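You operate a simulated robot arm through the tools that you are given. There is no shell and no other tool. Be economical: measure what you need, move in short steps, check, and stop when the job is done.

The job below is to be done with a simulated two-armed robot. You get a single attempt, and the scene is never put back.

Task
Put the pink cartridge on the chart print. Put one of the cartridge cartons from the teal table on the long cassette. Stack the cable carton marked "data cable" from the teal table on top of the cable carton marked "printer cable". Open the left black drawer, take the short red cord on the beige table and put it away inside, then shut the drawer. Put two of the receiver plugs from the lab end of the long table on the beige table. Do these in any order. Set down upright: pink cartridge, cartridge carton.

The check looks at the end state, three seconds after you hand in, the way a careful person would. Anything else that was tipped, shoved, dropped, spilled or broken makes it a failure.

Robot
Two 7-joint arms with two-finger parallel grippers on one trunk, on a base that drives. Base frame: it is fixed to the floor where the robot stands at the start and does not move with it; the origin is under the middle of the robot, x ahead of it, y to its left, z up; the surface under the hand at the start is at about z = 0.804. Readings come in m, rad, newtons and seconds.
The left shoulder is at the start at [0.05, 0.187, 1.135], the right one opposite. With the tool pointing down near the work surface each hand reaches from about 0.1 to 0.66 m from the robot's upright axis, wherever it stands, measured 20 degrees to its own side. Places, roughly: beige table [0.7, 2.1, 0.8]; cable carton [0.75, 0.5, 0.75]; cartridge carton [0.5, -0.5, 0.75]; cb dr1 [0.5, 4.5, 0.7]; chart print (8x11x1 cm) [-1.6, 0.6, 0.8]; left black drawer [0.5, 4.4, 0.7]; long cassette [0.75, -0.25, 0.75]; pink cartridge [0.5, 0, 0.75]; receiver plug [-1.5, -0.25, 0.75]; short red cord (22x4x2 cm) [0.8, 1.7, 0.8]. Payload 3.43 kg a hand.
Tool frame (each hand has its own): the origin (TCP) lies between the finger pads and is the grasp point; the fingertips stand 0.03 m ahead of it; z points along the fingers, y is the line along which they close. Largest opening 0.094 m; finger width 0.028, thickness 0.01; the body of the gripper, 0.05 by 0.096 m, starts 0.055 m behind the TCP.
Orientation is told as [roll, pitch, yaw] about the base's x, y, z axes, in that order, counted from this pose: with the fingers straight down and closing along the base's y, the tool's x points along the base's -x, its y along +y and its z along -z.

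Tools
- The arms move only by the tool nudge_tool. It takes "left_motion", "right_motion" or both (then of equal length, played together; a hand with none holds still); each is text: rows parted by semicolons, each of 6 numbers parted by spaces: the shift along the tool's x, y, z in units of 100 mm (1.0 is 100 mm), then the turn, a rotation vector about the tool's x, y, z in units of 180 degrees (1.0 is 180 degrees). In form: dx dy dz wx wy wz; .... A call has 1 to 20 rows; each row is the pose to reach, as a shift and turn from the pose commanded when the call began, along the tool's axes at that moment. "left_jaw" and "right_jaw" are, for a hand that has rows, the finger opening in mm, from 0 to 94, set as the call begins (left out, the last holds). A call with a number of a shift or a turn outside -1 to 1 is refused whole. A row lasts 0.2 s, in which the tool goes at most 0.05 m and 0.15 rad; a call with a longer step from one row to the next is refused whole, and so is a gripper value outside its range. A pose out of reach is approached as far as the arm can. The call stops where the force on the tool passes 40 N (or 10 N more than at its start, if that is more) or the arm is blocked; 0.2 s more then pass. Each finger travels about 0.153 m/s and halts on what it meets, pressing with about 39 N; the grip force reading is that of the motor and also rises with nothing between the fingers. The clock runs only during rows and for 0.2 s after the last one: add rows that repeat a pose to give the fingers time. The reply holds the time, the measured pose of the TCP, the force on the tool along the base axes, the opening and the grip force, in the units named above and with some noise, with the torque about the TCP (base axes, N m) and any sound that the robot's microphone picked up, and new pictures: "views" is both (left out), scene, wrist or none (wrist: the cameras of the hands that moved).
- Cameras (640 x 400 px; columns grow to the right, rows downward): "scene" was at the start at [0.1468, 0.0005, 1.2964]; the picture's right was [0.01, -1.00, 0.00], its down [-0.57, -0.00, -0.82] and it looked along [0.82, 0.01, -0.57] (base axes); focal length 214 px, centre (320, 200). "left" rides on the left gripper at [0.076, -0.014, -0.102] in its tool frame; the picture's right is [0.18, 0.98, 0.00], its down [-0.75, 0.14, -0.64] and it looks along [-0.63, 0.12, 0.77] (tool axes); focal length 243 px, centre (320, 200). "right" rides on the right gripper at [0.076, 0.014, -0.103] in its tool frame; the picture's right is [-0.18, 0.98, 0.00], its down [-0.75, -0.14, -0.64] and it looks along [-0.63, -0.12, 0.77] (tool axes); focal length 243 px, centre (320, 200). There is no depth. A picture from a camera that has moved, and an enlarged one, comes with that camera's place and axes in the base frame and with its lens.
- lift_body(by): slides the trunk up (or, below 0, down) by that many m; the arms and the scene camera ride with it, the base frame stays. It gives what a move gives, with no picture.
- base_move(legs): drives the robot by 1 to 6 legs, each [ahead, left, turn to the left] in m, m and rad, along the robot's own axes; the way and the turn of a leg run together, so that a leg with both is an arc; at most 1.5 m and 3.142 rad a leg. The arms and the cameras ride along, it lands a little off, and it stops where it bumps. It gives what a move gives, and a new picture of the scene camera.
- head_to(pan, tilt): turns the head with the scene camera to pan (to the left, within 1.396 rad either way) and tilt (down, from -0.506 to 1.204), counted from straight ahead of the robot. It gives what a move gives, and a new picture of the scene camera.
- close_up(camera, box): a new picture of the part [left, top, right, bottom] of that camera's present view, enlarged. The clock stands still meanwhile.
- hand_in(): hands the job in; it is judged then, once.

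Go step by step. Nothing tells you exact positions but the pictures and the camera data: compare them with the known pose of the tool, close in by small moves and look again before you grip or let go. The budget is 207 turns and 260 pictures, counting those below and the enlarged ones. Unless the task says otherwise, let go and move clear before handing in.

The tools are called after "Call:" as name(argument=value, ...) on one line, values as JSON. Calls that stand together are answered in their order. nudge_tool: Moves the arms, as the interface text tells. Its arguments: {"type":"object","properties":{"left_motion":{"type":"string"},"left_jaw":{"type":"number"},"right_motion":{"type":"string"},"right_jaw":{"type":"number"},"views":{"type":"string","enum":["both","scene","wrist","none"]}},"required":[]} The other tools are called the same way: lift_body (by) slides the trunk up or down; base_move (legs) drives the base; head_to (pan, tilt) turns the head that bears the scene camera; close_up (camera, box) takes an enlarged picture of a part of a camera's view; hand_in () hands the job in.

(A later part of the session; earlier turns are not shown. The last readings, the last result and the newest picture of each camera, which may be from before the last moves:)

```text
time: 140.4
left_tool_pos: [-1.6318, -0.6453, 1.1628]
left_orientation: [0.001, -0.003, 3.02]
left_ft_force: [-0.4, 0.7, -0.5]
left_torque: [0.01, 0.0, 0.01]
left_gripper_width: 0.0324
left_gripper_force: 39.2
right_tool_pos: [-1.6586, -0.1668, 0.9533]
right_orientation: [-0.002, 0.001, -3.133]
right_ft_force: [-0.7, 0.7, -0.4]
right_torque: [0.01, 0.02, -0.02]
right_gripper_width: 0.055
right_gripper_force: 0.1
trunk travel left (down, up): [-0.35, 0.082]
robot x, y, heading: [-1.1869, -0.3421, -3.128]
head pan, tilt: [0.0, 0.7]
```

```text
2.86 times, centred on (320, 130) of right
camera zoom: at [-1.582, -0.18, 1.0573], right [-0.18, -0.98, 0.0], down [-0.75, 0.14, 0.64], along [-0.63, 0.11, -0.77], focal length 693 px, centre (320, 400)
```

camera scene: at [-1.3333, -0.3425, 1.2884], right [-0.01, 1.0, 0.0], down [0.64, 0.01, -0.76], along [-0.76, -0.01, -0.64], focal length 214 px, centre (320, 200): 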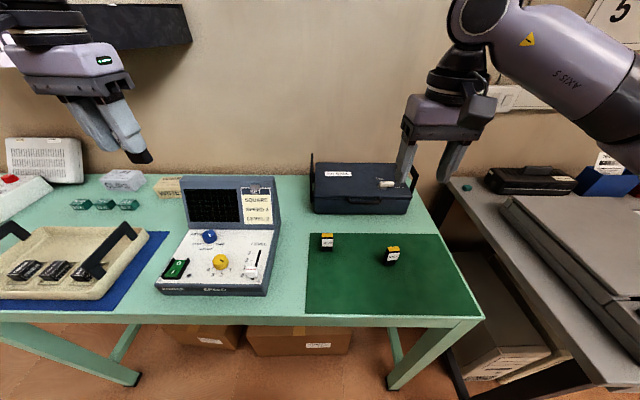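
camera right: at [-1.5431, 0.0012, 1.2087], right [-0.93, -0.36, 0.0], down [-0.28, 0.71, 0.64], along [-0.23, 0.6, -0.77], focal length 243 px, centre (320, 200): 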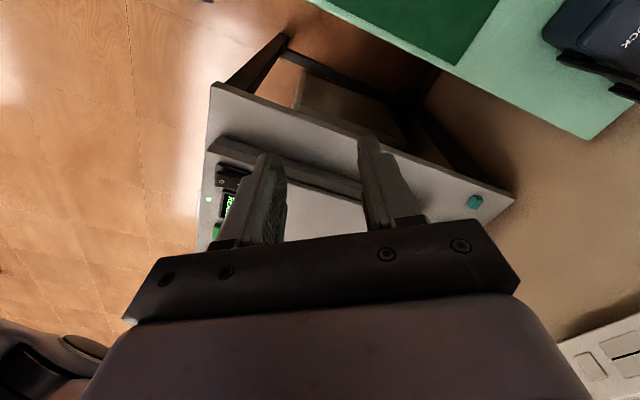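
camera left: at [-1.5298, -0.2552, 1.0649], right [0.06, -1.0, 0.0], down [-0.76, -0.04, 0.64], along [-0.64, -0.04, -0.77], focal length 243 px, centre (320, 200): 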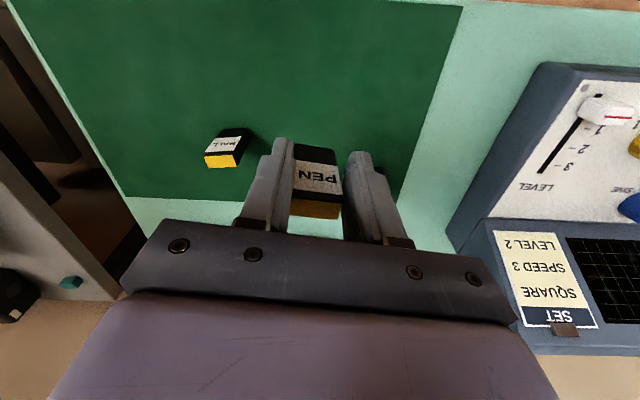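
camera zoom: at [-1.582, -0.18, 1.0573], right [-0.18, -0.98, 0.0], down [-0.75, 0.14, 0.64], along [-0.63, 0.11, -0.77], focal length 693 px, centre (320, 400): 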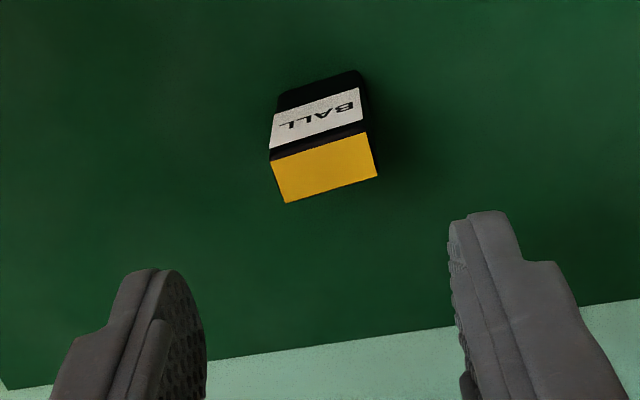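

Aligned. Descend and grip BALL.

Call:
nudge_tool(right_motion="0 0.01 0.4 0 0 0; 0 0.01 0.8 0 0 0; 0 0.01 1.0 0 0 0; 0 0.01 1.0 0 0 0", views="none")

Call:
nudge_tool(right_motion="0 0 0 0 0 0; 0 0 0 0 0 0; 0 0 0 0 0 0", right_jaw=10, views="none")

Call:
nudge_tool(right_motion="0 0 -0.3 0 0 0; 0 0 -0.6 0 0 0; 0 0 -1 0 0 0; 0 0 -1 0 0 0", views="both")

Call:
nudge_tool(right_motion="0 0 -0.45 0 0 0; 0 0 -0.9 0 0 0; 0 0 -1 0 0 0", views="none")

```text
time: 141.4
left_tool_pos: [-1.6336, -0.645, 1.161]
left_orientation: [0.002, -0.001, 3.02]
left_ft_force: [-0.3, -0.3, 0.4]
left_torque: [0.04, 0.0, 0.01]
left_gripper_width: 0.0325
left_gripper_force: 38.7
right_tool_pos: [-1.6572, -0.1659, 0.8547]
right_orientation: [-0.002, 0.001, -3.135]
right_ft_force: [-0.2, 0.4, 0.4]
right_torque: [-0.01, 0.0, 0.01]
right_gripper_width: 0.0552
right_gripper_force: 0.1
trunk travel left (down, up): [-0.35, 0.082]
robot x, y, heading: [-1.1925, -0.3351, -3.129]
head pan, tilt: [0.0, 0.7]
```

```text
time: 142.2
left_tool_pos: [-1.6326, -0.6439, 1.1639]
left_orientation: [0.003, -0.003, 3.019]
left_ft_force: [-0.5, 0.0, -0.2]
left_torque: [-0.02, 0.03, -0.02]
left_gripper_width: 0.0323
left_gripper_force: 39.1
right_tool_pos: [-1.6562, -0.1664, 0.8543]
right_orientation: [-0.001, -0.001, -3.136]
right_ft_force: [0.6, -0.6, 0.1]
right_torque: [0.02, 0.03, -0.01]
right_gripper_width: 0.0301
right_gripper_force: 39.4
trunk travel left (down, up): [-0.35, 0.082]
robot x, y, heading: [-1.1921, -0.3423, -3.135]
head pan, tilt: [0.0, 0.7]
```

```text
time: 143.2
left_tool_pos: [-1.6311, -0.6443, 1.162]
left_orientation: [0.002, -0.003, 3.019]
left_ft_force: [-0.1, -0.1, -0.1]
left_torque: [0.01, -0.02, 0.01]
left_gripper_width: 0.0325
left_gripper_force: 39.2
right_tool_pos: [-1.6576, -0.1674, 0.9533]
right_orientation: [-0.001, 0.0, -3.132]
right_ft_force: [-0.5, -0.7, -0.9]
right_torque: [0.02, -0.03, 0.0]
right_gripper_width: 0.0299
right_gripper_force: 38.9
trunk travel left (down, up): [-0.35, 0.082]
robot x, y, heading: [-1.1866, -0.3406, -3.128]
head pan, tilt: [0.0, 0.7]
camera scene: at [-1.3334, -0.3422, 1.2884], right [-0.01, 1.0, 0.0], down [0.64, 0.01, -0.76], along [-0.76, -0.01, -0.64], focal length 214 px, centre (320, 200)
camera right: at [-1.5812, -0.1814, 1.0576], right [-0.18, -0.98, 0.0], down [-0.75, 0.13, 0.64], along [-0.63, 0.11, -0.77], focal length 243 px, centre (320, 200)
```

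scene: 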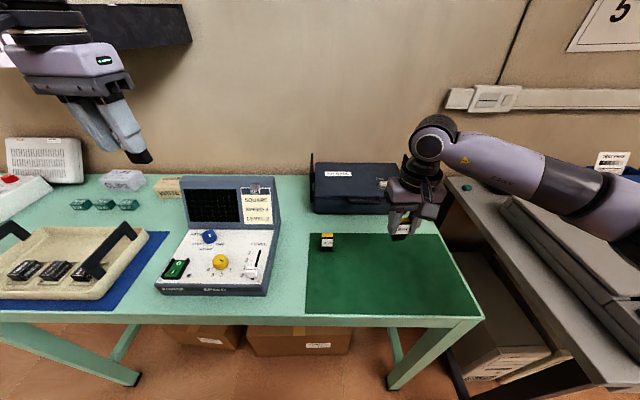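
right: 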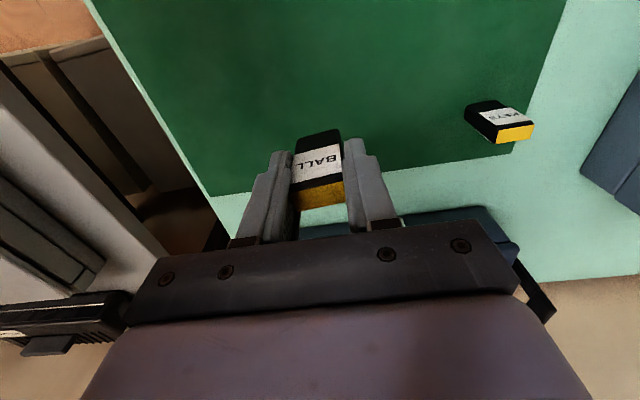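

```text
time: 144.0
left_tool_pos: [-1.6331, -0.6449, 1.1622]
left_orientation: [0.001, 0.0, 3.019]
left_ft_force: [-0.3, -0.1, 0.1]
left_torque: [-0.01, -0.02, -0.02]
left_gripper_width: 0.0323
left_gripper_force: 39.1
right_tool_pos: [-1.6577, -0.1673, 1.0562]
right_orientation: [-0.001, -0.002, -3.135]
right_ft_force: [0.0, 0.3, -0.3]
right_torque: [0.02, 0.0, 0.0]
right_gripper_width: 0.0302
right_gripper_force: 39.4
trunk travel left (down, up): [-0.35, 0.082]
robot x, y, heading: [-1.1922, -0.342, -3.127]
head pan, tilt: [0.0, 0.7]
```

Both plugs held. Now drive round to the gap beside the beige table, facing it.

Call:
base_move(legs=[[-0.65, 0, 0], [0, 0, -1.575], [1.4, 0, 0]])

```text
time: 158.2
left_tool_pos: [-0.8502, 1.5279, 1.1618]
left_orientation: [0.002, -0.001, 1.442]
left_ft_force: [-0.2, -0.8, 0.2]
left_torque: [0.0, -0.02, -0.02]
left_gripper_width: 0.0323
left_gripper_force: 39.3
right_tool_pos: [-0.373, 1.5491, 1.0558]
right_orientation: [-0.002, -0.001, 1.572]
right_ft_force: [0.5, -0.4, -0.9]
right_torque: [0.0, -0.01, -0.01]
right_gripper_width: 0.029
right_gripper_force: 39.0
trunk travel left (down, up): [-0.35, 0.082]
robot x, y, heading: [-0.5515, 1.0845, 1.573]
head pan, tilt: [0.0, 0.7]
camera scene: at [-0.5491, 1.2271, 1.2884], right [1.0, 0.01, 0.0], down [0.0, -0.64, -0.76], along [0.0, 0.76, -0.64], focal length 214 px, centre (320, 200)
```

scene: 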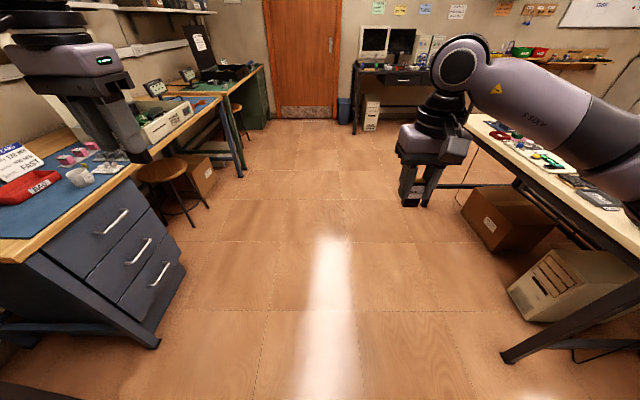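

Strafe right into the gap.

Call:
base_move(legs=[[0, -1.2, 0]])

Call:
close_up(camera="scene", box=[160, 120, 480, 320])

```text
time: 169.0
left_tool_pos: [0.3726, 1.5263, 1.1631]
left_orientation: [0.004, -0.002, 1.413]
left_ft_force: [-1.0, -0.6, 0.1]
left_torque: [0.02, 0.0, -0.01]
left_gripper_width: 0.0324
left_gripper_force: 39.1
right_tool_pos: [0.8492, 1.5314, 1.0545]
right_orientation: [-0.003, 0.0, 1.541]
right_ft_force: [-0.6, -0.4, 0.1]
right_torque: [0.03, 0.01, 0.0]
right_gripper_width: 0.0291
right_gripper_force: 39.2
trunk travel left (down, up): [-0.35, 0.082]
robot x, y, heading: [0.6593, 1.0747, 1.549]
head pan, tilt: [0.0, 0.7]
camera scene: at [0.6641, 1.2153, 1.2884], right [1.0, -0.02, 0.0], down [-0.02, -0.64, -0.76], along [0.02, 0.76, -0.64], focal length 214 px, centre (320, 200)
```

scene: 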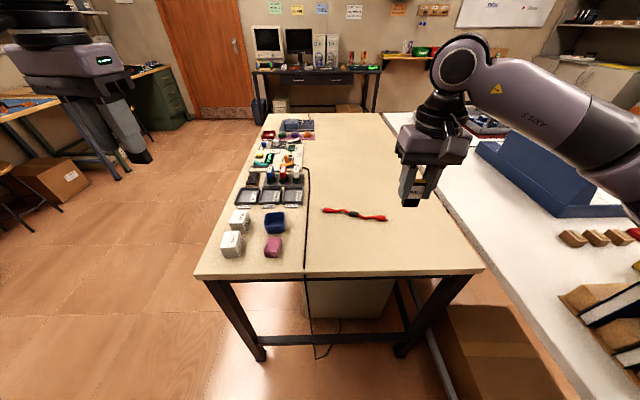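

```text
2.00 times, centred on (320, 220) of scene
camera zoom: at [0.6641, 1.2153, 1.2884], right [1.0, -0.02, 0.0], down [-0.02, -0.64, -0.76], along [0.02, 0.76, -0.64], focal length 429 px, centre (320, 160)
```

zoom: 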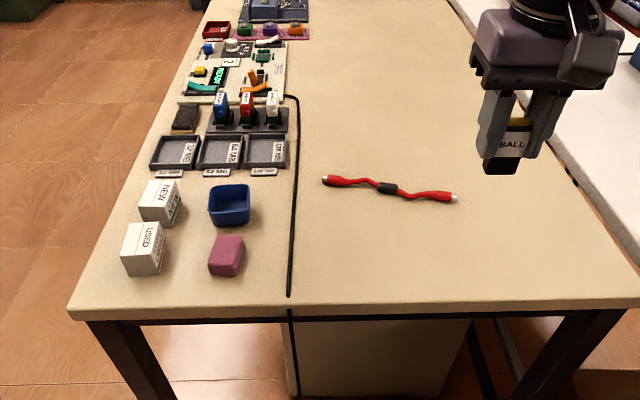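

The right half of the beige table is clear and the red cord lies at (0.788, 1.719). I'll move a bit closer and set BALL down at about (0.90, 1.62).

Call:
base_move(legs=[[0.09, 0, 0.02]])

Call:
nudge_tool(right_motion="0 -0.2 0.4 0 0 0; 0 -0.4 0.8 0 0 0; 0 -0.5 1 0 0 0; 0 -0.5 1 0 0 0", views="both")

```text
time: 170.1
left_tool_pos: [0.365, 1.6115, 1.162]
left_orientation: [0.0, 0.001, 1.431]
left_ft_force: [-0.1, 0.5, -0.6]
left_torque: [-0.04, 0.01, -0.01]
left_gripper_width: 0.0324
left_gripper_force: 39.2
right_tool_pos: [0.842, 1.6261, 1.0542]
right_orientation: [-0.002, -0.001, 1.56]
right_ft_force: [0.3, 0.7, -0.3]
right_torque: [-0.02, 0.0, -0.04]
right_gripper_width: 0.0289
right_gripper_force: 39.3
trunk travel left (down, up): [-0.35, 0.082]
robot x, y, heading: [0.6638, 1.1611, 1.565]
head pan, tilt: [0.0, 0.7]
camera scene: at [0.6626, 1.306, 1.2883], right [1.0, -0.01, 0.0], down [0.0, -0.64, -0.76], along [0.0, 0.76, -0.64], focal length 214 px, centre (320, 200)
```

scene: 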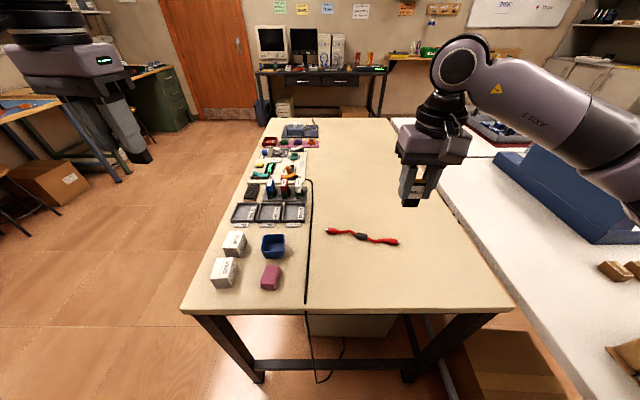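

```text
time: 171.1
left_tool_pos: [0.3649, 1.6108, 1.1622]
left_orientation: [0.001, -0.001, 1.432]
left_ft_force: [0.9, -0.2, -0.4]
left_torque: [-0.01, -0.01, 0.02]
left_gripper_width: 0.032
left_gripper_force: 39.2
right_tool_pos: [0.8922, 1.6259, 0.9528]
right_orientation: [0.0, -0.001, 1.561]
right_ft_force: [0.2, -0.5, -0.6]
right_torque: [0.01, 0.04, -0.01]
right_gripper_width: 0.0288
right_gripper_force: 39.4
trunk travel left (down, up): [-0.35, 0.082]
robot x, y, heading: [0.6649, 1.1627, 1.568]
head pan, tilt: [0.0, 0.7]
camera scene: at [0.6626, 1.3051, 1.2884], right [1.0, -0.01, 0.0], down [0.0, -0.64, -0.76], along [0.0, 0.76, -0.64], focal length 214 px, centre (320, 200)
camera right: at [0.8763, 1.5486, 1.0572], right [-0.98, 0.19, 0.0], down [0.15, 0.75, 0.64], along [0.13, 0.63, -0.77], focal length 243 px, centre (320, 200)
```

scene: 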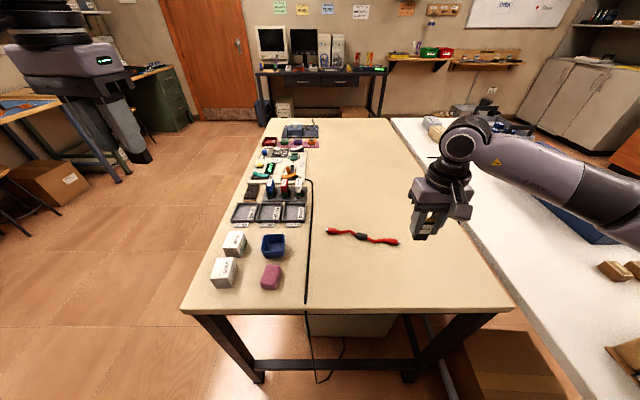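
right: 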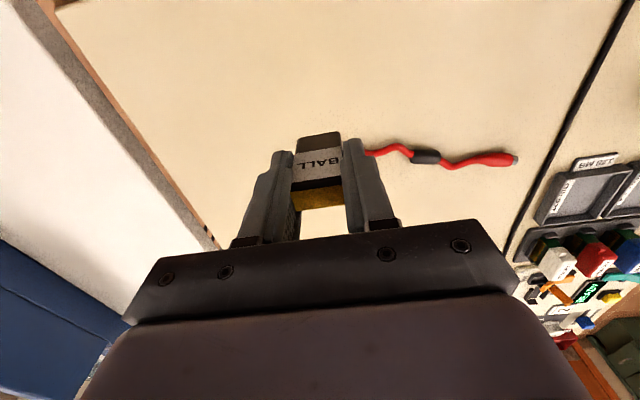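

Lower BALL at (0.892, 1.60), clear of the cord.

Call:
nudge_tool(right_motion="0.25 -0.05 0.3 0 0 0; 0.25 -0.05 0.6 0 0 0; 0.25 -0.05 0.88 0 0 0; 0.25 -0.05 0.88 0 0 0", views="none")

Call:
close_up(camera="scene", box=[320, 190, 480, 310])

Call:
nudge_tool(right_motion="0 0 0.02 0 0 0; 0 0 0.04 0 0 0; 0 0 0.06 0 0 0", views="none")

```text
time: 172.1
left_tool_pos: [0.3646, 1.61, 1.1623]
left_orientation: [0.002, -0.001, 1.431]
left_ft_force: [0.3, -0.5, 0.4]
left_torque: [-0.01, -0.01, 0.0]
left_gripper_width: 0.0324
left_gripper_force: 39.2
right_tool_pos: [0.8963, 1.6005, 0.8664]
right_orientation: [-0.002, 0.0, 1.561]
right_ft_force: [0.1, -0.5, -0.5]
right_torque: [0.0, 0.04, 0.03]
right_gripper_width: 0.0289
right_gripper_force: 39.4
trunk travel left (down, up): [-0.35, 0.082]
robot x, y, heading: [0.6603, 1.1634, 1.567]
head pan, tilt: [0.0, 0.7]
```

```text
3.33 times, centred on (400, 250) of scene
camera zoom: at [0.6626, 1.3051, 1.2884], right [1.0, -0.01, 0.0], down [0.0, -0.64, -0.76], along [0.0, 0.76, -0.64], focal length 715 px, centre (53, 33)
```

zoom: 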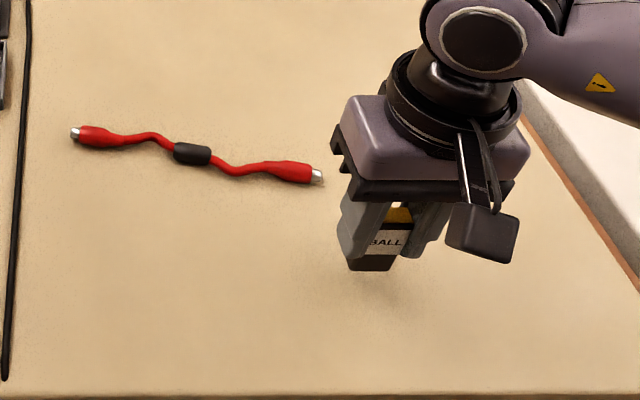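

```text
time: 172.9
left_tool_pos: [0.3646, 1.6108, 1.1629]
left_orientation: [0.001, -0.001, 1.429]
left_ft_force: [0.0, -0.1, -1.2]
left_torque: [0.03, -0.01, 0.01]
left_gripper_width: 0.0325
left_gripper_force: 38.5
right_tool_pos: [0.8969, 1.5994, 0.8613]
right_orientation: [-0.002, 0.001, 1.561]
right_ft_force: [0.0, 0.0, 0.7]
right_torque: [0.01, 0.0, -0.02]
right_gripper_width: 0.0286
right_gripper_force: 38.9
trunk travel left (down, up): [-0.35, 0.082]
robot x, y, heading: [0.6622, 1.1614, 1.565]
head pan, tilt: [0.0, 0.7]
```

Call:
nudge_tool(right_motion="0 0 0.02 0 0 0; 0 0 0.04 0 0 0; 0 0 0.06 0 0 0; 0 0 0.08 0 0 0", views="none")

Call:
close_up(camera="scene", box=[320, 190, 480, 310])

```text
time: 173.9
left_tool_pos: [0.3644, 1.61, 1.1627]
left_orientation: [0.0, -0.002, 1.431]
left_ft_force: [0.5, 0.5, -0.2]
left_torque: [0.02, 0.0, 0.04]
left_gripper_width: 0.0323
left_gripper_force: 39.3
right_tool_pos: [0.8976, 1.5997, 0.8531]
right_orientation: [-0.003, -0.001, 1.563]
right_ft_force: [0.3, -0.3, 0.2]
right_torque: [0.01, -0.01, -0.02]
right_gripper_width: 0.0287
right_gripper_force: 39.1
trunk travel left (down, up): [-0.35, 0.082]
robot x, y, heading: [0.6621, 1.1602, 1.561]
head pan, tilt: [0.0, 0.7]
```

```text
3.33 times, centred on (400, 250) of scene
camera zoom: at [0.6627, 1.3051, 1.2884], right [1.0, -0.01, 0.0], down [0.0, -0.64, -0.76], along [0.0, 0.76, -0.64], focal length 715 px, centre (53, 33)
```

zoom: 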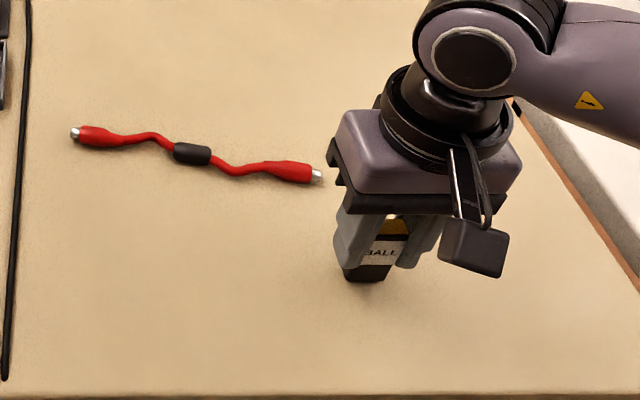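

Call:
nudge_tool(right_motion="0 0 0.02 0 0 0; 0 0 0.04 0 0 0; 0 0 0.05 0 0 0; 0 0 0.05 0 0 0", views="none")

Call:
close_up(camera="scene", box=[380, 230, 450, 290])

```text
time: 174.9
left_tool_pos: [0.365, 1.6085, 1.1639]
left_orientation: [0.0, -0.004, 1.43]
left_ft_force: [-0.4, 1.0, -0.2]
left_torque: [0.0, 0.0, -0.01]
left_gripper_width: 0.0326
left_gripper_force: 38.8
right_tool_pos: [0.8976, 1.5993, 0.851]
right_orientation: [0.0, -0.004, 1.559]
right_ft_force: [3.2, -1.0, 21.0]
right_torque: [-0.13, -0.1, 0.01]
right_gripper_width: 0.0289
right_gripper_force: 39.8
trunk travel left (down, up): [-0.35, 0.082]
robot x, y, heading: [0.6597, 1.1608, 1.564]
head pan, tilt: [0.0, 0.7]
```

```text
6.67 times, centred on (415, 260) of scene
camera zoom: at [0.6621, 1.3035, 1.2889], right [1.0, -0.01, 0.0], down [0.0, -0.64, -0.77], along [0.0, 0.77, -0.64], focal length 1430 px, centre (-313, -200)
```

zoom: 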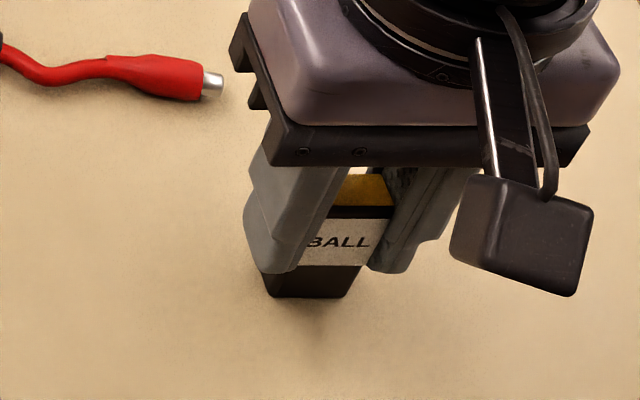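

Contact made. Relax, open and lift.

Call:
nudge_tool(right_motion="0 0 -0.03 0 0 0; 0 0 -0.03 0 0 0", views="none")

Call:
nudge_tool(right_motion="0 0 0 0 0 0; 0 0 0 0 0 0; 0 0 0 0 0 0", right_jaw=55, views="none")

Call:
nudge_tool(right_motion="0 0 -0.2 0 0 0; 0 0 -0.5 0 0 0; 0 0 -1 0 0 0; 0 0 -1 0 0 0", views="both")

```text
time: 175.5
left_tool_pos: [0.3645, 1.6087, 1.1635]
left_orientation: [0.002, -0.001, 1.432]
left_ft_force: [-0.3, 0.1, 0.0]
left_torque: [0.0, 0.04, -0.01]
left_gripper_width: 0.0325
left_gripper_force: 38.9
right_tool_pos: [0.8964, 1.6001, 0.8499]
right_orientation: [-0.004, -0.001, 1.56]
right_ft_force: [1.4, 2.5, 7.5]
right_torque: [0.11, 0.01, -0.01]
right_gripper_width: 0.0285
right_gripper_force: 39.2
trunk travel left (down, up): [-0.35, 0.082]
robot x, y, heading: [0.661, 1.1653, 1.565]
head pan, tilt: [0.0, 0.7]
```

```text
time: 176.3
left_tool_pos: [0.365, 1.6106, 1.1634]
left_orientation: [0.0, -0.002, 1.43]
left_ft_force: [0.0, 0.0, -0.6]
left_torque: [0.0, -0.01, 0.0]
left_gripper_width: 0.0321
left_gripper_force: 39.3
right_tool_pos: [0.8954, 1.601, 0.8518]
right_orientation: [-0.003, -0.001, 1.562]
right_ft_force: [-1.5, -0.2, -0.2]
right_torque: [0.0, 0.05, 0.02]
right_gripper_width: 0.0551
right_gripper_force: 0.1
trunk travel left (down, up): [-0.35, 0.082]
robot x, y, heading: [0.6588, 1.1598, 1.561]
head pan, tilt: [0.0, 0.7]
```

```text
time: 177.3
left_tool_pos: [0.3657, 1.6095, 1.1636]
left_orientation: [0.002, -0.002, 1.433]
left_ft_force: [-0.8, -0.6, -0.7]
left_torque: [-0.01, -0.03, 0.0]
left_gripper_width: 0.0325
left_gripper_force: 39.0
right_tool_pos: [0.8974, 1.5965, 0.9536]
right_orientation: [-0.001, 0.001, 1.56]
right_ft_force: [0.9, -0.3, -0.4]
right_torque: [0.01, 0.0, 0.01]
right_gripper_width: 0.0549
right_gripper_force: 0.1
trunk travel left (down, up): [-0.35, 0.082]
robot x, y, heading: [0.6628, 1.1589, 1.567]
head pan, tilt: [0.0, 0.7]
camera scene: at [0.6628, 1.3052, 1.2884], right [1.0, -0.01, 0.0], down [0.0, -0.64, -0.76], along [0.0, 0.76, -0.64], focal length 214 px, centre (320, 200)
camera right: at [0.8822, 1.5213, 1.0565], right [-0.98, 0.19, 0.0], down [0.15, 0.75, 0.64], along [0.13, 0.63, -0.77], focal length 243 px, centre (320, 200)
```

scene: 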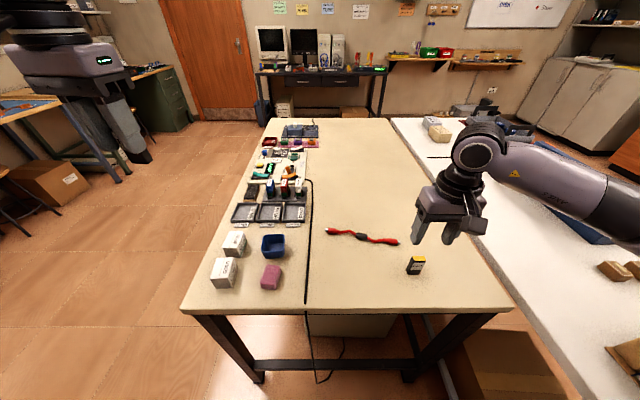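
right: 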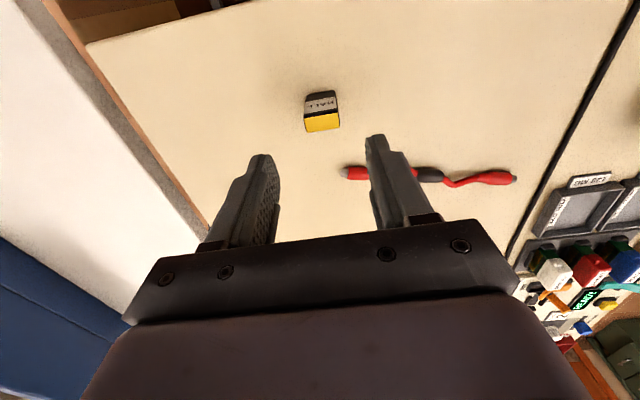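

BALL stands on the table. Now PEN: the left arm doesn't reach inward well, so I'll raise the right hand and turn the base slightly right.

Call:
nudge_tool(right_motion="0 0 -0.45 0 0 0; 0 0 -0.9 0 0 0; 0 0 -1 0 0 0", views="none")

Call:
nudge_tool(right_motion="0 0 -0.45 0 0 0; 0 0 -0.9 0 0 0; 0 0 -1 0 0 0", views="none")

Call:
base_move(legs=[[0, -0.06, 0], [0, 0, -0.37]])

```text
time: 178.1
left_tool_pos: [0.3642, 1.6105, 1.1624]
left_orientation: [0.003, -0.002, 1.431]
left_ft_force: [0.4, -0.7, 0.0]
left_torque: [0.01, 0.03, -0.01]
left_gripper_width: 0.0325
left_gripper_force: 39.3
right_tool_pos: [0.8956, 1.5993, 1.0526]
right_orientation: [-0.001, 0.0, 1.559]
right_ft_force: [-0.7, -0.2, 0.0]
right_torque: [0.01, 0.0, 0.01]
right_gripper_width: 0.055
right_gripper_force: 0.0
trunk travel left (down, up): [-0.35, 0.082]
robot x, y, heading: [0.6656, 1.163, 1.565]
head pan, tilt: [0.0, 0.7]
```

```text
time: 178.9
left_tool_pos: [0.3641, 1.611, 1.1621]
left_orientation: [-0.002, -0.003, 1.432]
left_ft_force: [-0.6, 0.1, 0.4]
left_torque: [-0.01, 0.01, 0.02]
left_gripper_width: 0.032
left_gripper_force: 39.3
right_tool_pos: [0.8973, 1.5999, 1.1502]
right_orientation: [0.0, 0.0, 1.561]
right_ft_force: [0.0, 0.5, 0.1]
right_torque: [-0.02, 0.0, -0.02]
right_gripper_width: 0.0551
right_gripper_force: 0.0
trunk travel left (down, up): [-0.35, 0.082]
robot x, y, heading: [0.6613, 1.1637, 1.563]
head pan, tilt: [0.0, 0.7]
```

```text
time: 181.2
left_tool_pos: [0.6095, 1.6875, 1.1627]
left_orientation: [0.002, -0.002, 1.056]
left_ft_force: [0.3, 1.1, -0.1]
left_torque: [0.04, 0.01, 0.02]
left_gripper_width: 0.0324
left_gripper_force: 39.1
right_tool_pos: [1.1011, 1.483, 1.1495]
right_orientation: [-0.001, 0.0, 1.187]
right_ft_force: [0.4, -0.1, 0.0]
right_torque: [-0.01, 0.0, -0.01]
right_gripper_width: 0.055
right_gripper_force: 0.1
trunk travel left (down, up): [-0.35, 0.082]
robot x, y, heading: [0.7215, 1.1606, 1.193]
head pan, tilt: [0.0, 0.7]
camera scene: at [0.7754, 1.2945, 1.2884], right [0.93, -0.37, 0.0], down [-0.24, -0.6, -0.76], along [0.28, 0.71, -0.64], focal length 214 px, centre (320, 200)
```

scene: 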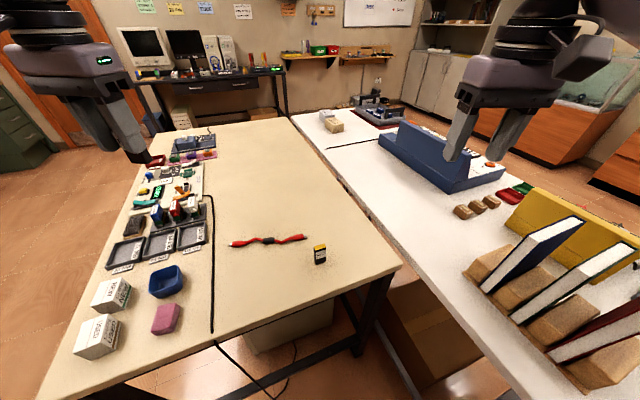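

Turn a little more right (raising the right hand further clear of the books), then lower PEN near (0.675, 1.62).

Call:
nudge_tool(right_motion="0.15 0 -0.3 0 0 0; 0.3 0 -0.6 0 0 0; 0.4 0 -0.8 0 0 0; 0.4 0 -0.8 0 0 0", views="none")

Call:
base_move(legs=[[0, 0, -0.1]])

```text
time: 182.2
left_tool_pos: [0.6091, 1.6861, 1.1627]
left_orientation: [-0.002, -0.002, 1.056]
left_ft_force: [-0.5, 0.6, -0.8]
left_torque: [0.01, -0.02, 0.0]
left_gripper_width: 0.0325
left_gripper_force: 38.8
right_tool_pos: [1.0865, 1.4455, 1.2303]
right_orientation: [-0.002, 0.0, 1.187]
right_ft_force: [0.4, -0.1, 0.2]
right_torque: [0.01, -0.01, -0.02]
right_gripper_width: 0.0548
right_gripper_force: 0.1
trunk travel left (down, up): [-0.35, 0.082]
robot x, y, heading: [0.7219, 1.1613, 1.191]
head pan, tilt: [0.0, 0.7]
```

```text
time: 183.2
left_tool_pos: [0.6635, 1.6956, 1.1625]
left_orientation: [0.004, -0.002, 0.959]
left_ft_force: [0.5, -0.5, 0.2]
left_torque: [0.01, 0.04, -0.01]
left_gripper_width: 0.0321
left_gripper_force: 38.8
right_tool_pos: [1.1133, 1.4081, 1.2298]
right_orientation: [-0.002, 0.0, 1.087]
right_ft_force: [-0.8, -0.4, 0.9]
right_torque: [-0.03, 0.02, 0.01]
right_gripper_width: 0.0551
right_gripper_force: 0.1
trunk travel left (down, up): [-0.35, 0.082]
robot x, y, heading: [0.7218, 1.1601, 1.095]
head pan, tilt: [0.0, 0.7]
camera scene: at [0.7883, 1.2885, 1.2884], right [0.89, -0.46, 0.0], down [-0.3, -0.57, -0.76], along [0.35, 0.68, -0.64], focal length 214 px, centre (320, 200)
```

scene: 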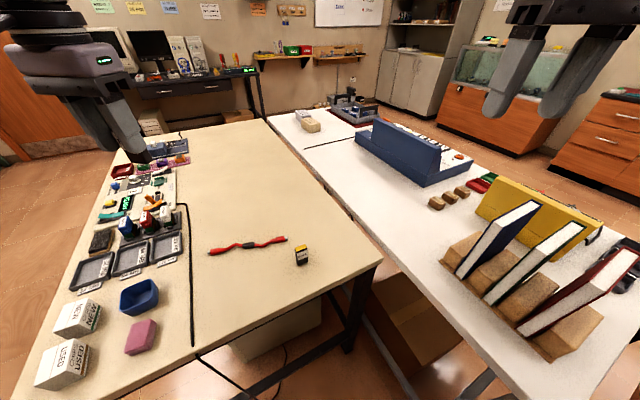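

Call:
nudge_tool(left_motion="0.2 -0.17 0.2 0 0 0; 0.4 -0.35 0.4 0 0 0; 0.6 -0.53 0.6 0 0 0; 0.6 -0.53 1.0 0 0 0; 0.6 -0.53 1.0 0 0 0", views="none")

Call:
nudge_tool(left_motion="0 0 0.4 0 0 0; 0 0 0.8 0 0 0; 0 0 0.8 0 0 0", views="both")

```text
time: 184.4
left_tool_pos: [0.6687, 1.6159, 1.0606]
left_orientation: [0.001, -0.001, 0.96]
left_ft_force: [-0.7, 0.7, -1.0]
left_torque: [0.0, 0.04, 0.01]
left_gripper_width: 0.032
left_gripper_force: 39.2
right_tool_pos: [1.1111, 1.4088, 1.2303]
right_orientation: [-0.001, 0.0, 1.087]
right_ft_force: [-0.1, 0.1, 0.7]
right_torque: [0.02, -0.02, -0.02]
right_gripper_width: 0.055
right_gripper_force: 0.0
trunk travel left (down, up): [-0.35, 0.082]
robot x, y, heading: [0.7228, 1.1628, 1.097]
head pan, tilt: [0.0, 0.7]
```

```text
time: 185.2
left_tool_pos: [0.6703, 1.6155, 0.9825]
left_orientation: [0.001, -0.001, 0.957]
left_ft_force: [0.2, -0.2, 0.5]
left_torque: [0.02, 0.0, 0.03]
left_gripper_width: 0.0324
left_gripper_force: 39.4
right_tool_pos: [1.1121, 1.4092, 1.2301]
right_orientation: [-0.001, 0.0, 1.088]
right_ft_force: [0.5, 0.2, 0.2]
right_torque: [-0.03, -0.04, 0.04]
right_gripper_width: 0.055
right_gripper_force: 0.1
trunk travel left (down, up): [-0.35, 0.082]
robot x, y, heading: [0.7224, 1.1603, 1.09]
head pan, tilt: [0.0, 0.7]
camera scene: at [0.788, 1.2885, 1.2884], right [0.89, -0.46, 0.0], down [-0.3, -0.57, -0.77], along [0.35, 0.68, -0.64], focal length 214 px, centre (320, 200)
camera left: at [0.6386, 1.5453, 1.0836], right [-0.91, 0.41, 0.0], down [0.32, 0.7, 0.64], along [0.27, 0.59, -0.77], focal length 243 px, centre (320, 200)
```

scene: 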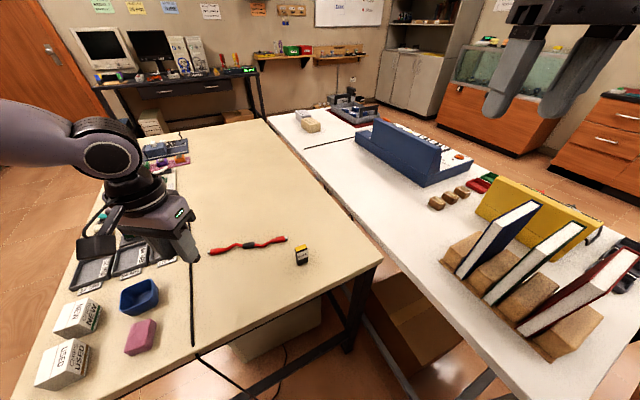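
left: 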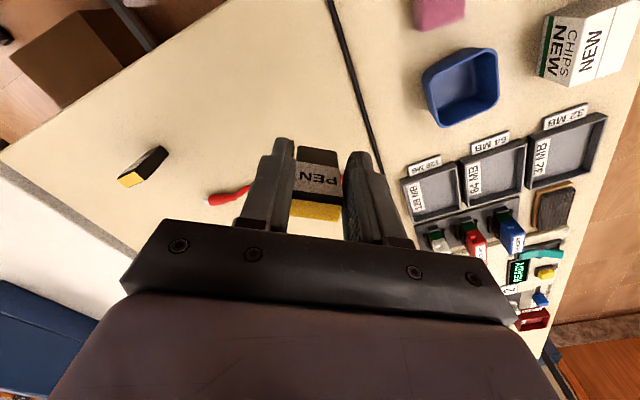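

A cable runs along x≈0.637; I'll shift PEN 2.5 cm away from it, then lower.

Call:
nudge_tool(left_motion="-0.07 -0.1 0 0 0 0; -0.14 -0.21 0.2 0 0 0; -0.14 -0.21 0.6 0 0 0; -0.14 -0.21 1.0 0 0 0; -0.14 -0.21 1.0 0 0 0", views="wrist")

Call:
close_up(camera="scene", box=[120, 200, 320, 330])

```text
time: 186.4
left_tool_pos: [0.6938, 1.6149, 0.8835]
left_orientation: [-0.001, -0.002, 0.958]
left_ft_force: [0.6, -0.4, -0.6]
left_torque: [-0.01, 0.0, -0.01]
left_gripper_width: 0.0326
left_gripper_force: 39.0
right_tool_pos: [1.1113, 1.4088, 1.2299]
right_orientation: [-0.001, 0.0, 1.086]
right_ft_force: [-1.0, -1.0, 0.2]
right_torque: [0.0, 0.03, 0.0]
right_gripper_width: 0.0547
right_gripper_force: 0.1
trunk travel left (down, up): [-0.35, 0.082]
robot x, y, heading: [0.719, 1.1621, 1.091]
head pan, tilt: [0.0, 0.7]
camera left: at [0.6636, 1.5449, 0.9857], right [-0.91, 0.42, 0.0], down [0.32, 0.7, 0.64], along [0.27, 0.59, -0.77], focal length 243 px, centre (320, 200)
```

left: 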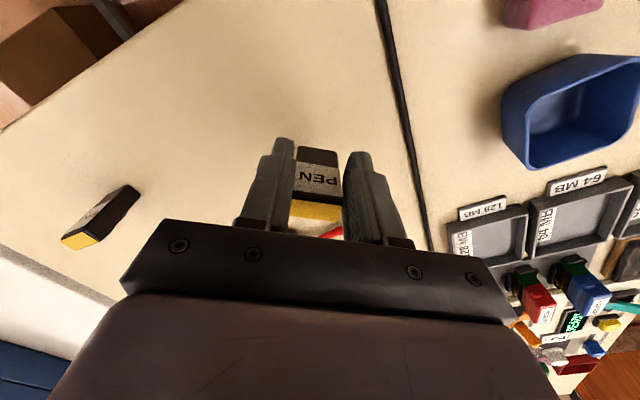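

```text
3.08 times, centred on (220, 265) of scene
camera zoom: at [0.7881, 1.2885, 1.2884], right [0.89, -0.46, 0.0], down [-0.3, -0.57, -0.77], along [0.35, 0.68, -0.64], focal length 660 px, centre (628, 0)
```

zoom: 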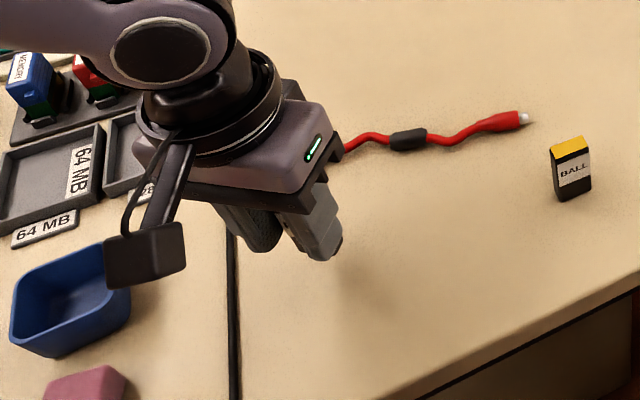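

Call:
nudge_tool(left_motion="0 0 0.05 0 0 0; 0 0 0.1 0 0 0; 0 0 0.15 0 0 0; 0 0 0.18 0 0 0", views="none")

Call:
nudge_tool(left_motion="0 0 0.02 0 0 0; 0 0 0.04 0 0 0; 0 0 0.06 0 0 0; 0 0 0.07 0 0 0", views="none")

Call:
close_up(camera="left", box=[220, 60, 420, 240])

```text
time: 187.4
left_tool_pos: [0.6958, 1.6169, 0.8641]
left_orientation: [0.001, -0.002, 0.957]
left_ft_force: [0.0, -0.9, 0.3]
left_torque: [0.01, 0.03, -0.03]
left_gripper_width: 0.0324
left_gripper_force: 39.2
right_tool_pos: [1.1133, 1.4091, 1.2303]
right_orientation: [-0.003, 0.0, 1.088]
right_ft_force: [0.1, 0.2, 0.4]
right_torque: [0.0, -0.01, 0.03]
right_gripper_width: 0.0548
right_gripper_force: 0.1
trunk travel left (down, up): [-0.35, 0.082]
robot x, y, heading: [0.7208, 1.161, 1.092]
head pan, tilt: [0.0, 0.7]
```

```text
time: 188.4
left_tool_pos: [0.6962, 1.6156, 0.8575]
left_orientation: [0.002, -0.002, 0.958]
left_ft_force: [0.2, -0.3, 0.4]
left_torque: [-0.02, -0.01, 0.05]
left_gripper_width: 0.0324
left_gripper_force: 39.1
right_tool_pos: [1.1118, 1.4093, 1.2315]
right_orientation: [-0.002, 0.001, 1.087]
right_ft_force: [1.1, -0.8, 1.0]
right_torque: [-0.01, -0.03, 0.02]
right_gripper_width: 0.0552
right_gripper_force: 0.0
trunk travel left (down, up): [-0.35, 0.082]
robot x, y, heading: [0.7205, 1.1623, 1.096]
head pan, tilt: [0.0, 0.7]
```

```text
2.22 times, centred on (320, 150) of left
camera zoom: at [0.6638, 1.5453, 0.9603], right [-0.91, 0.41, 0.0], down [0.32, 0.7, 0.64], along [0.27, 0.59, -0.77], focal length 539 px, centre (320, 311)
```

zoom: 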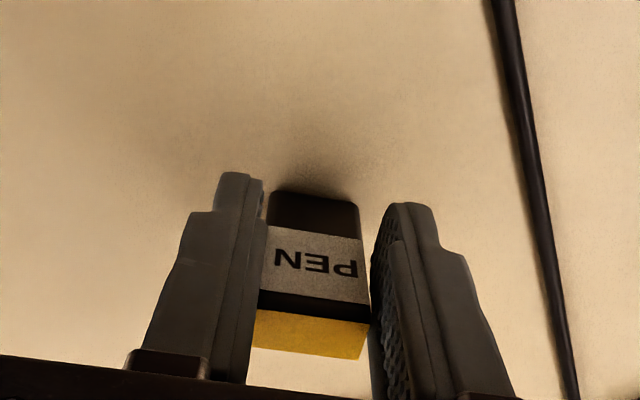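

Call:
nudge_tool(left_motion="0 0 0.02 0 0 0; 0 0 0.04 0 0 0; 0 0 0.05 0 0 0; 0 0 0.05 0 0 0", views="none")

```text
time: 189.4
left_tool_pos: [0.6966, 1.6155, 0.855]
left_orientation: [0.003, -0.008, 0.957]
left_ft_force: [-3.2, 1.3, 31.5]
left_torque: [0.32, -0.21, 0.02]
left_gripper_width: 0.0327
left_gripper_force: 38.9
right_tool_pos: [1.1121, 1.4063, 1.2304]
right_orientation: [0.0, -0.002, 1.087]
right_ft_force: [0.8, 0.6, -0.3]
right_torque: [0.05, -0.03, -0.02]
right_gripper_width: 0.0546
right_gripper_force: 0.0
trunk travel left (down, up): [-0.35, 0.082]
robot x, y, heading: [0.7228, 1.1614, 1.091]
head pan, tilt: [0.0, 0.7]
```

Call:
nudge_tool(left_motion="0 0 -0.02 0 0 0; 0 0 -0.03 0 0 0", views="none")

Call:
nudge_tool(left_motion="0 0 0 0 0 0; 0 0 0 0 0 0; 0 0 0 0 0 0", left_jaw=48, views="none")

Call:
nudge_tool(left_motion="0 0 -0.1 0 0 0; 0 0 -0.3 0 0 0; 0 0 -0.6 0 0 0; 0 0 -1 0 0 0; 0 0 -1 0 0 0", views="both")

```text
time: 190.0
left_tool_pos: [0.696, 1.6158, 0.8545]
left_orientation: [0.001, -0.002, 0.956]
left_ft_force: [2.6, 4.4, 13.7]
left_torque: [0.33, -0.34, 0.02]
left_gripper_width: 0.0325
left_gripper_force: 39.3
right_tool_pos: [1.113, 1.4088, 1.2299]
right_orientation: [0.0, 0.001, 1.089]
right_ft_force: [-0.7, 0.5, 0.7]
right_torque: [0.0, -0.02, 0.03]
right_gripper_width: 0.0548
right_gripper_force: 0.0
trunk travel left (down, up): [-0.35, 0.082]
robot x, y, heading: [0.7229, 1.1577, 1.09]
head pan, tilt: [0.0, 0.7]
```

```text
time: 190.8
left_tool_pos: [0.6951, 1.6163, 0.8558]
left_orientation: [0.001, -0.002, 0.958]
left_ft_force: [0.4, 0.1, -0.2]
left_torque: [-0.02, 0.02, 0.03]
left_gripper_width: 0.048
left_gripper_force: 0.0
right_tool_pos: [1.1126, 1.4088, 1.2297]
right_orientation: [0.0, 0.0, 1.087]
right_ft_force: [-0.8, 0.9, 0.4]
right_torque: [0.04, 0.0, 0.0]
right_gripper_width: 0.055
right_gripper_force: 0.1
trunk travel left (down, up): [-0.35, 0.082]
robot x, y, heading: [0.7261, 1.1597, 1.092]
head pan, tilt: [0.0, 0.7]
```

```text
time: 192.0
left_tool_pos: [0.6959, 1.616, 0.9546]
left_orientation: [0.0, 0.0, 0.957]
left_ft_force: [-0.4, -0.5, -0.7]
left_torque: [0.01, 0.0, 0.03]
left_gripper_width: 0.0481
left_gripper_force: 0.1
right_tool_pos: [1.1129, 1.4088, 1.2305]
right_orientation: [-0.002, -0.001, 1.088]
right_ft_force: [0.1, -0.1, -0.5]
right_torque: [0.02, 0.03, -0.01]
right_gripper_width: 0.0549
right_gripper_force: 0.0
trunk travel left (down, up): [-0.35, 0.082]
robot x, y, heading: [0.7239, 1.1634, 1.093]
head pan, tilt: [0.0, 0.7]
camera scene: at [0.7881, 1.2888, 1.2884], right [0.89, -0.46, 0.0], down [-0.3, -0.57, -0.76], along [0.35, 0.68, -0.64], focal length 214 px, centre (320, 200)
camera left: at [0.6641, 1.5447, 1.058], right [-0.91, 0.42, 0.0], down [0.32, 0.7, 0.64], along [0.27, 0.58, -0.77], focal length 243 px, centre (320, 200)
```

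scene: 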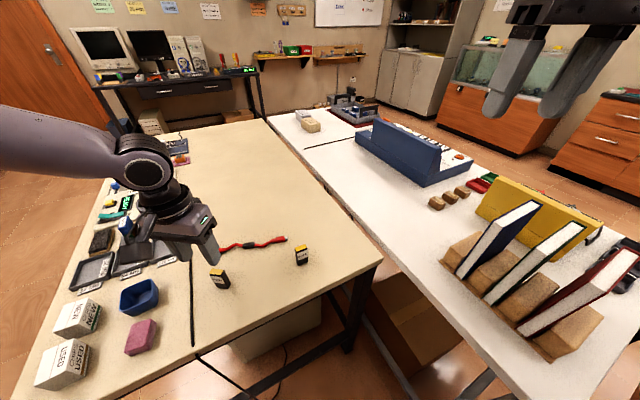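
left: 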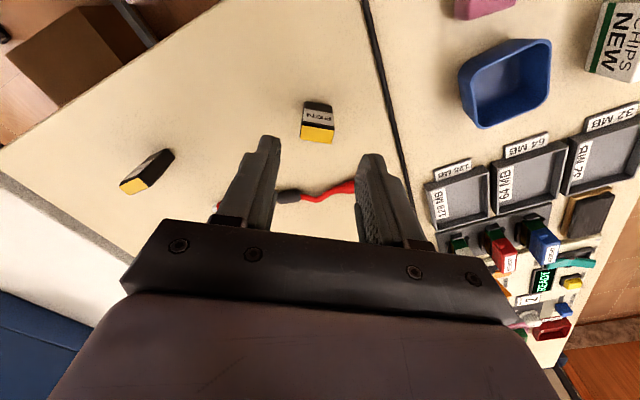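

Both plugs stand. Next the cord with the right hand: raise left, turn back to face +y and shift left.

Call:
nudge_tool(left_motion="0 0 -0.45 0 0 0; 0 0 -0.9 0 0 0; 0 0 -1 0 0 0", views="none")

Call:
nudge_tool(left_motion="0 0 -0.45 0 0 0; 0 0 -0.9 0 0 0; 0 0 -1 0 0 0", views="none")

Call:
base_move(legs=[[0, 0, 0.475], [0, 0.1, 0]])

Call:
nudge_tool(right_motion="0 -0.05 0.1 0 0 0.046; 0 -0.1 0.2 0 0 0.092; 0 -0.15 0.3 0 0 0.138; 0 -0.15 0.4 0 0 0.184; 0 -0.15 0.5 0 0 0.23; 0 -0.15 0.6 0 0 0.276; 0 -0.15 0.7 0 0 0.322; 0 -0.15 0.8 0 0 0.368; 0 -0.15 0.9 0 0 0.414; 0 -0.15 1.0 0 0 0.46; 0 -0.15 1 0 0 0.506; 0 -0.15 1 0 0 0.552;  0 -0.15 1 0 0 0.57", right_jaw=60, views="both")

```text
time: 192.8
left_tool_pos: [0.6962, 1.6143, 1.0547]
left_orientation: [-0.001, 0.001, 0.958]
left_ft_force: [-0.5, 0.4, -0.3]
left_torque: [-0.01, 0.01, -0.03]
left_gripper_width: 0.0478
left_gripper_force: 0.0
right_tool_pos: [1.1124, 1.4085, 1.2304]
right_orientation: [-0.003, 0.001, 1.087]
right_ft_force: [0.1, 0.8, 0.4]
right_torque: [0.02, 0.01, 0.04]
right_gripper_width: 0.0551
right_gripper_force: 0.1
trunk travel left (down, up): [-0.35, 0.082]
robot x, y, heading: [0.7239, 1.1595, 1.096]
head pan, tilt: [0.0, 0.7]
```

```text
time: 193.6
left_tool_pos: [0.6968, 1.615, 1.1541]
left_orientation: [0.002, -0.003, 0.956]
left_ft_force: [-0.1, 0.4, 0.4]
left_torque: [-0.01, 0.01, 0.01]
left_gripper_width: 0.048
left_gripper_force: 0.1
right_tool_pos: [1.1121, 1.4089, 1.2303]
right_orientation: [-0.002, 0.0, 1.088]
right_ft_force: [0.0, -0.9, -1.0]
right_torque: [0.0, 0.02, -0.02]
right_gripper_width: 0.055
right_gripper_force: 0.1
trunk travel left (down, up): [-0.35, 0.082]
robot x, y, heading: [0.7231, 1.1645, 1.093]
head pan, tilt: [0.0, 0.7]
```

```text
time: 196.5
left_tool_pos: [0.3925, 1.5556, 1.1548]
left_orientation: [0.0, -0.001, 1.428]
left_ft_force: [0.1, 0.0, 1.0]
left_torque: [0.02, -0.03, 0.0]
left_gripper_width: 0.0478
left_gripper_force: 0.1
right_tool_pos: [0.8578, 1.5597, 1.2314]
right_orientation: [-0.002, 0.002, 1.559]
right_ft_force: [0.0, 0.4, 0.0]
right_torque: [0.02, -0.05, -0.01]
right_gripper_width: 0.0549
right_gripper_force: 0.0
trunk travel left (down, up): [-0.35, 0.082]
robot x, y, heading: [0.6213, 1.1603, 1.564]
head pan, tilt: [0.0, 0.7]
camera scene: at [0.6222, 1.3055, 1.2884], right [1.0, -0.01, 0.0], down [0.0, -0.64, -0.76], along [0.01, 0.76, -0.64], focal length 214 px, centre (320, 200)
```

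scene: 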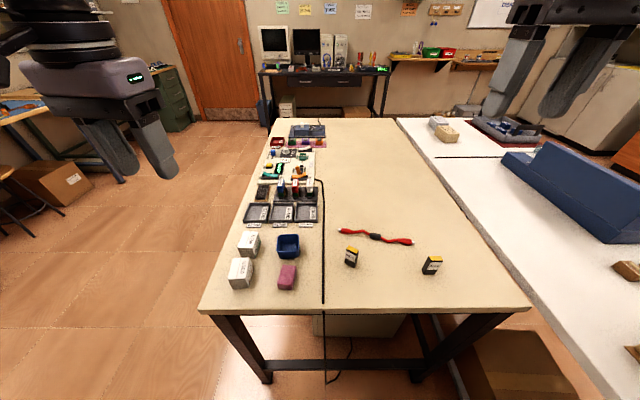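

```text
time: 199.3
left_tool_pos: [0.3926, 1.555, 1.155]
left_orientation: [0.0, -0.003, 1.427]
left_ft_force: [-0.4, -0.6, 0.0]
left_torque: [0.0, -0.02, -0.01]
left_gripper_width: 0.0481
left_gripper_force: 0.1
right_tool_pos: [0.8723, 1.559, 1.1317]
right_orientation: [0.0, -0.001, -0.234]
right_ft_force: [-0.2, -1.4, 0.2]
right_torque: [-0.01, 0.02, 0.01]
right_gripper_width: 0.0603
right_gripper_force: 0.2
trunk travel left (down, up): [-0.35, 0.082]
robot x, y, heading: [0.6223, 1.1656, 1.563]
head pan, tilt: [0.0, 0.7]
camera scene: at [0.6226, 1.3055, 1.2884], right [1.0, -0.01, 0.0], down [-0.01, -0.64, -0.76], along [0.01, 0.76, -0.64], focal length 214 px, centre (320, 200)
camera right: at [0.801, 1.5911, 1.2343], right [0.41, 0.91, 0.0], down [0.7, -0.31, 0.64], along [0.59, -0.26, -0.77], focal length 243 px, centre (320, 200)
```

scene: 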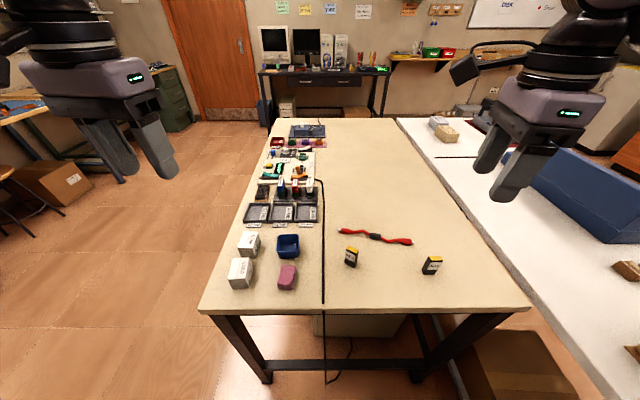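
right: 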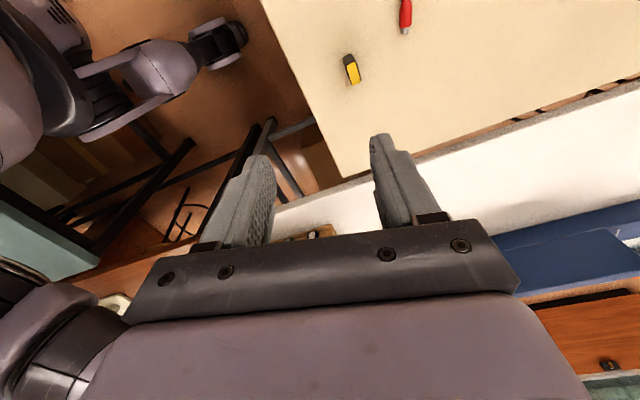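

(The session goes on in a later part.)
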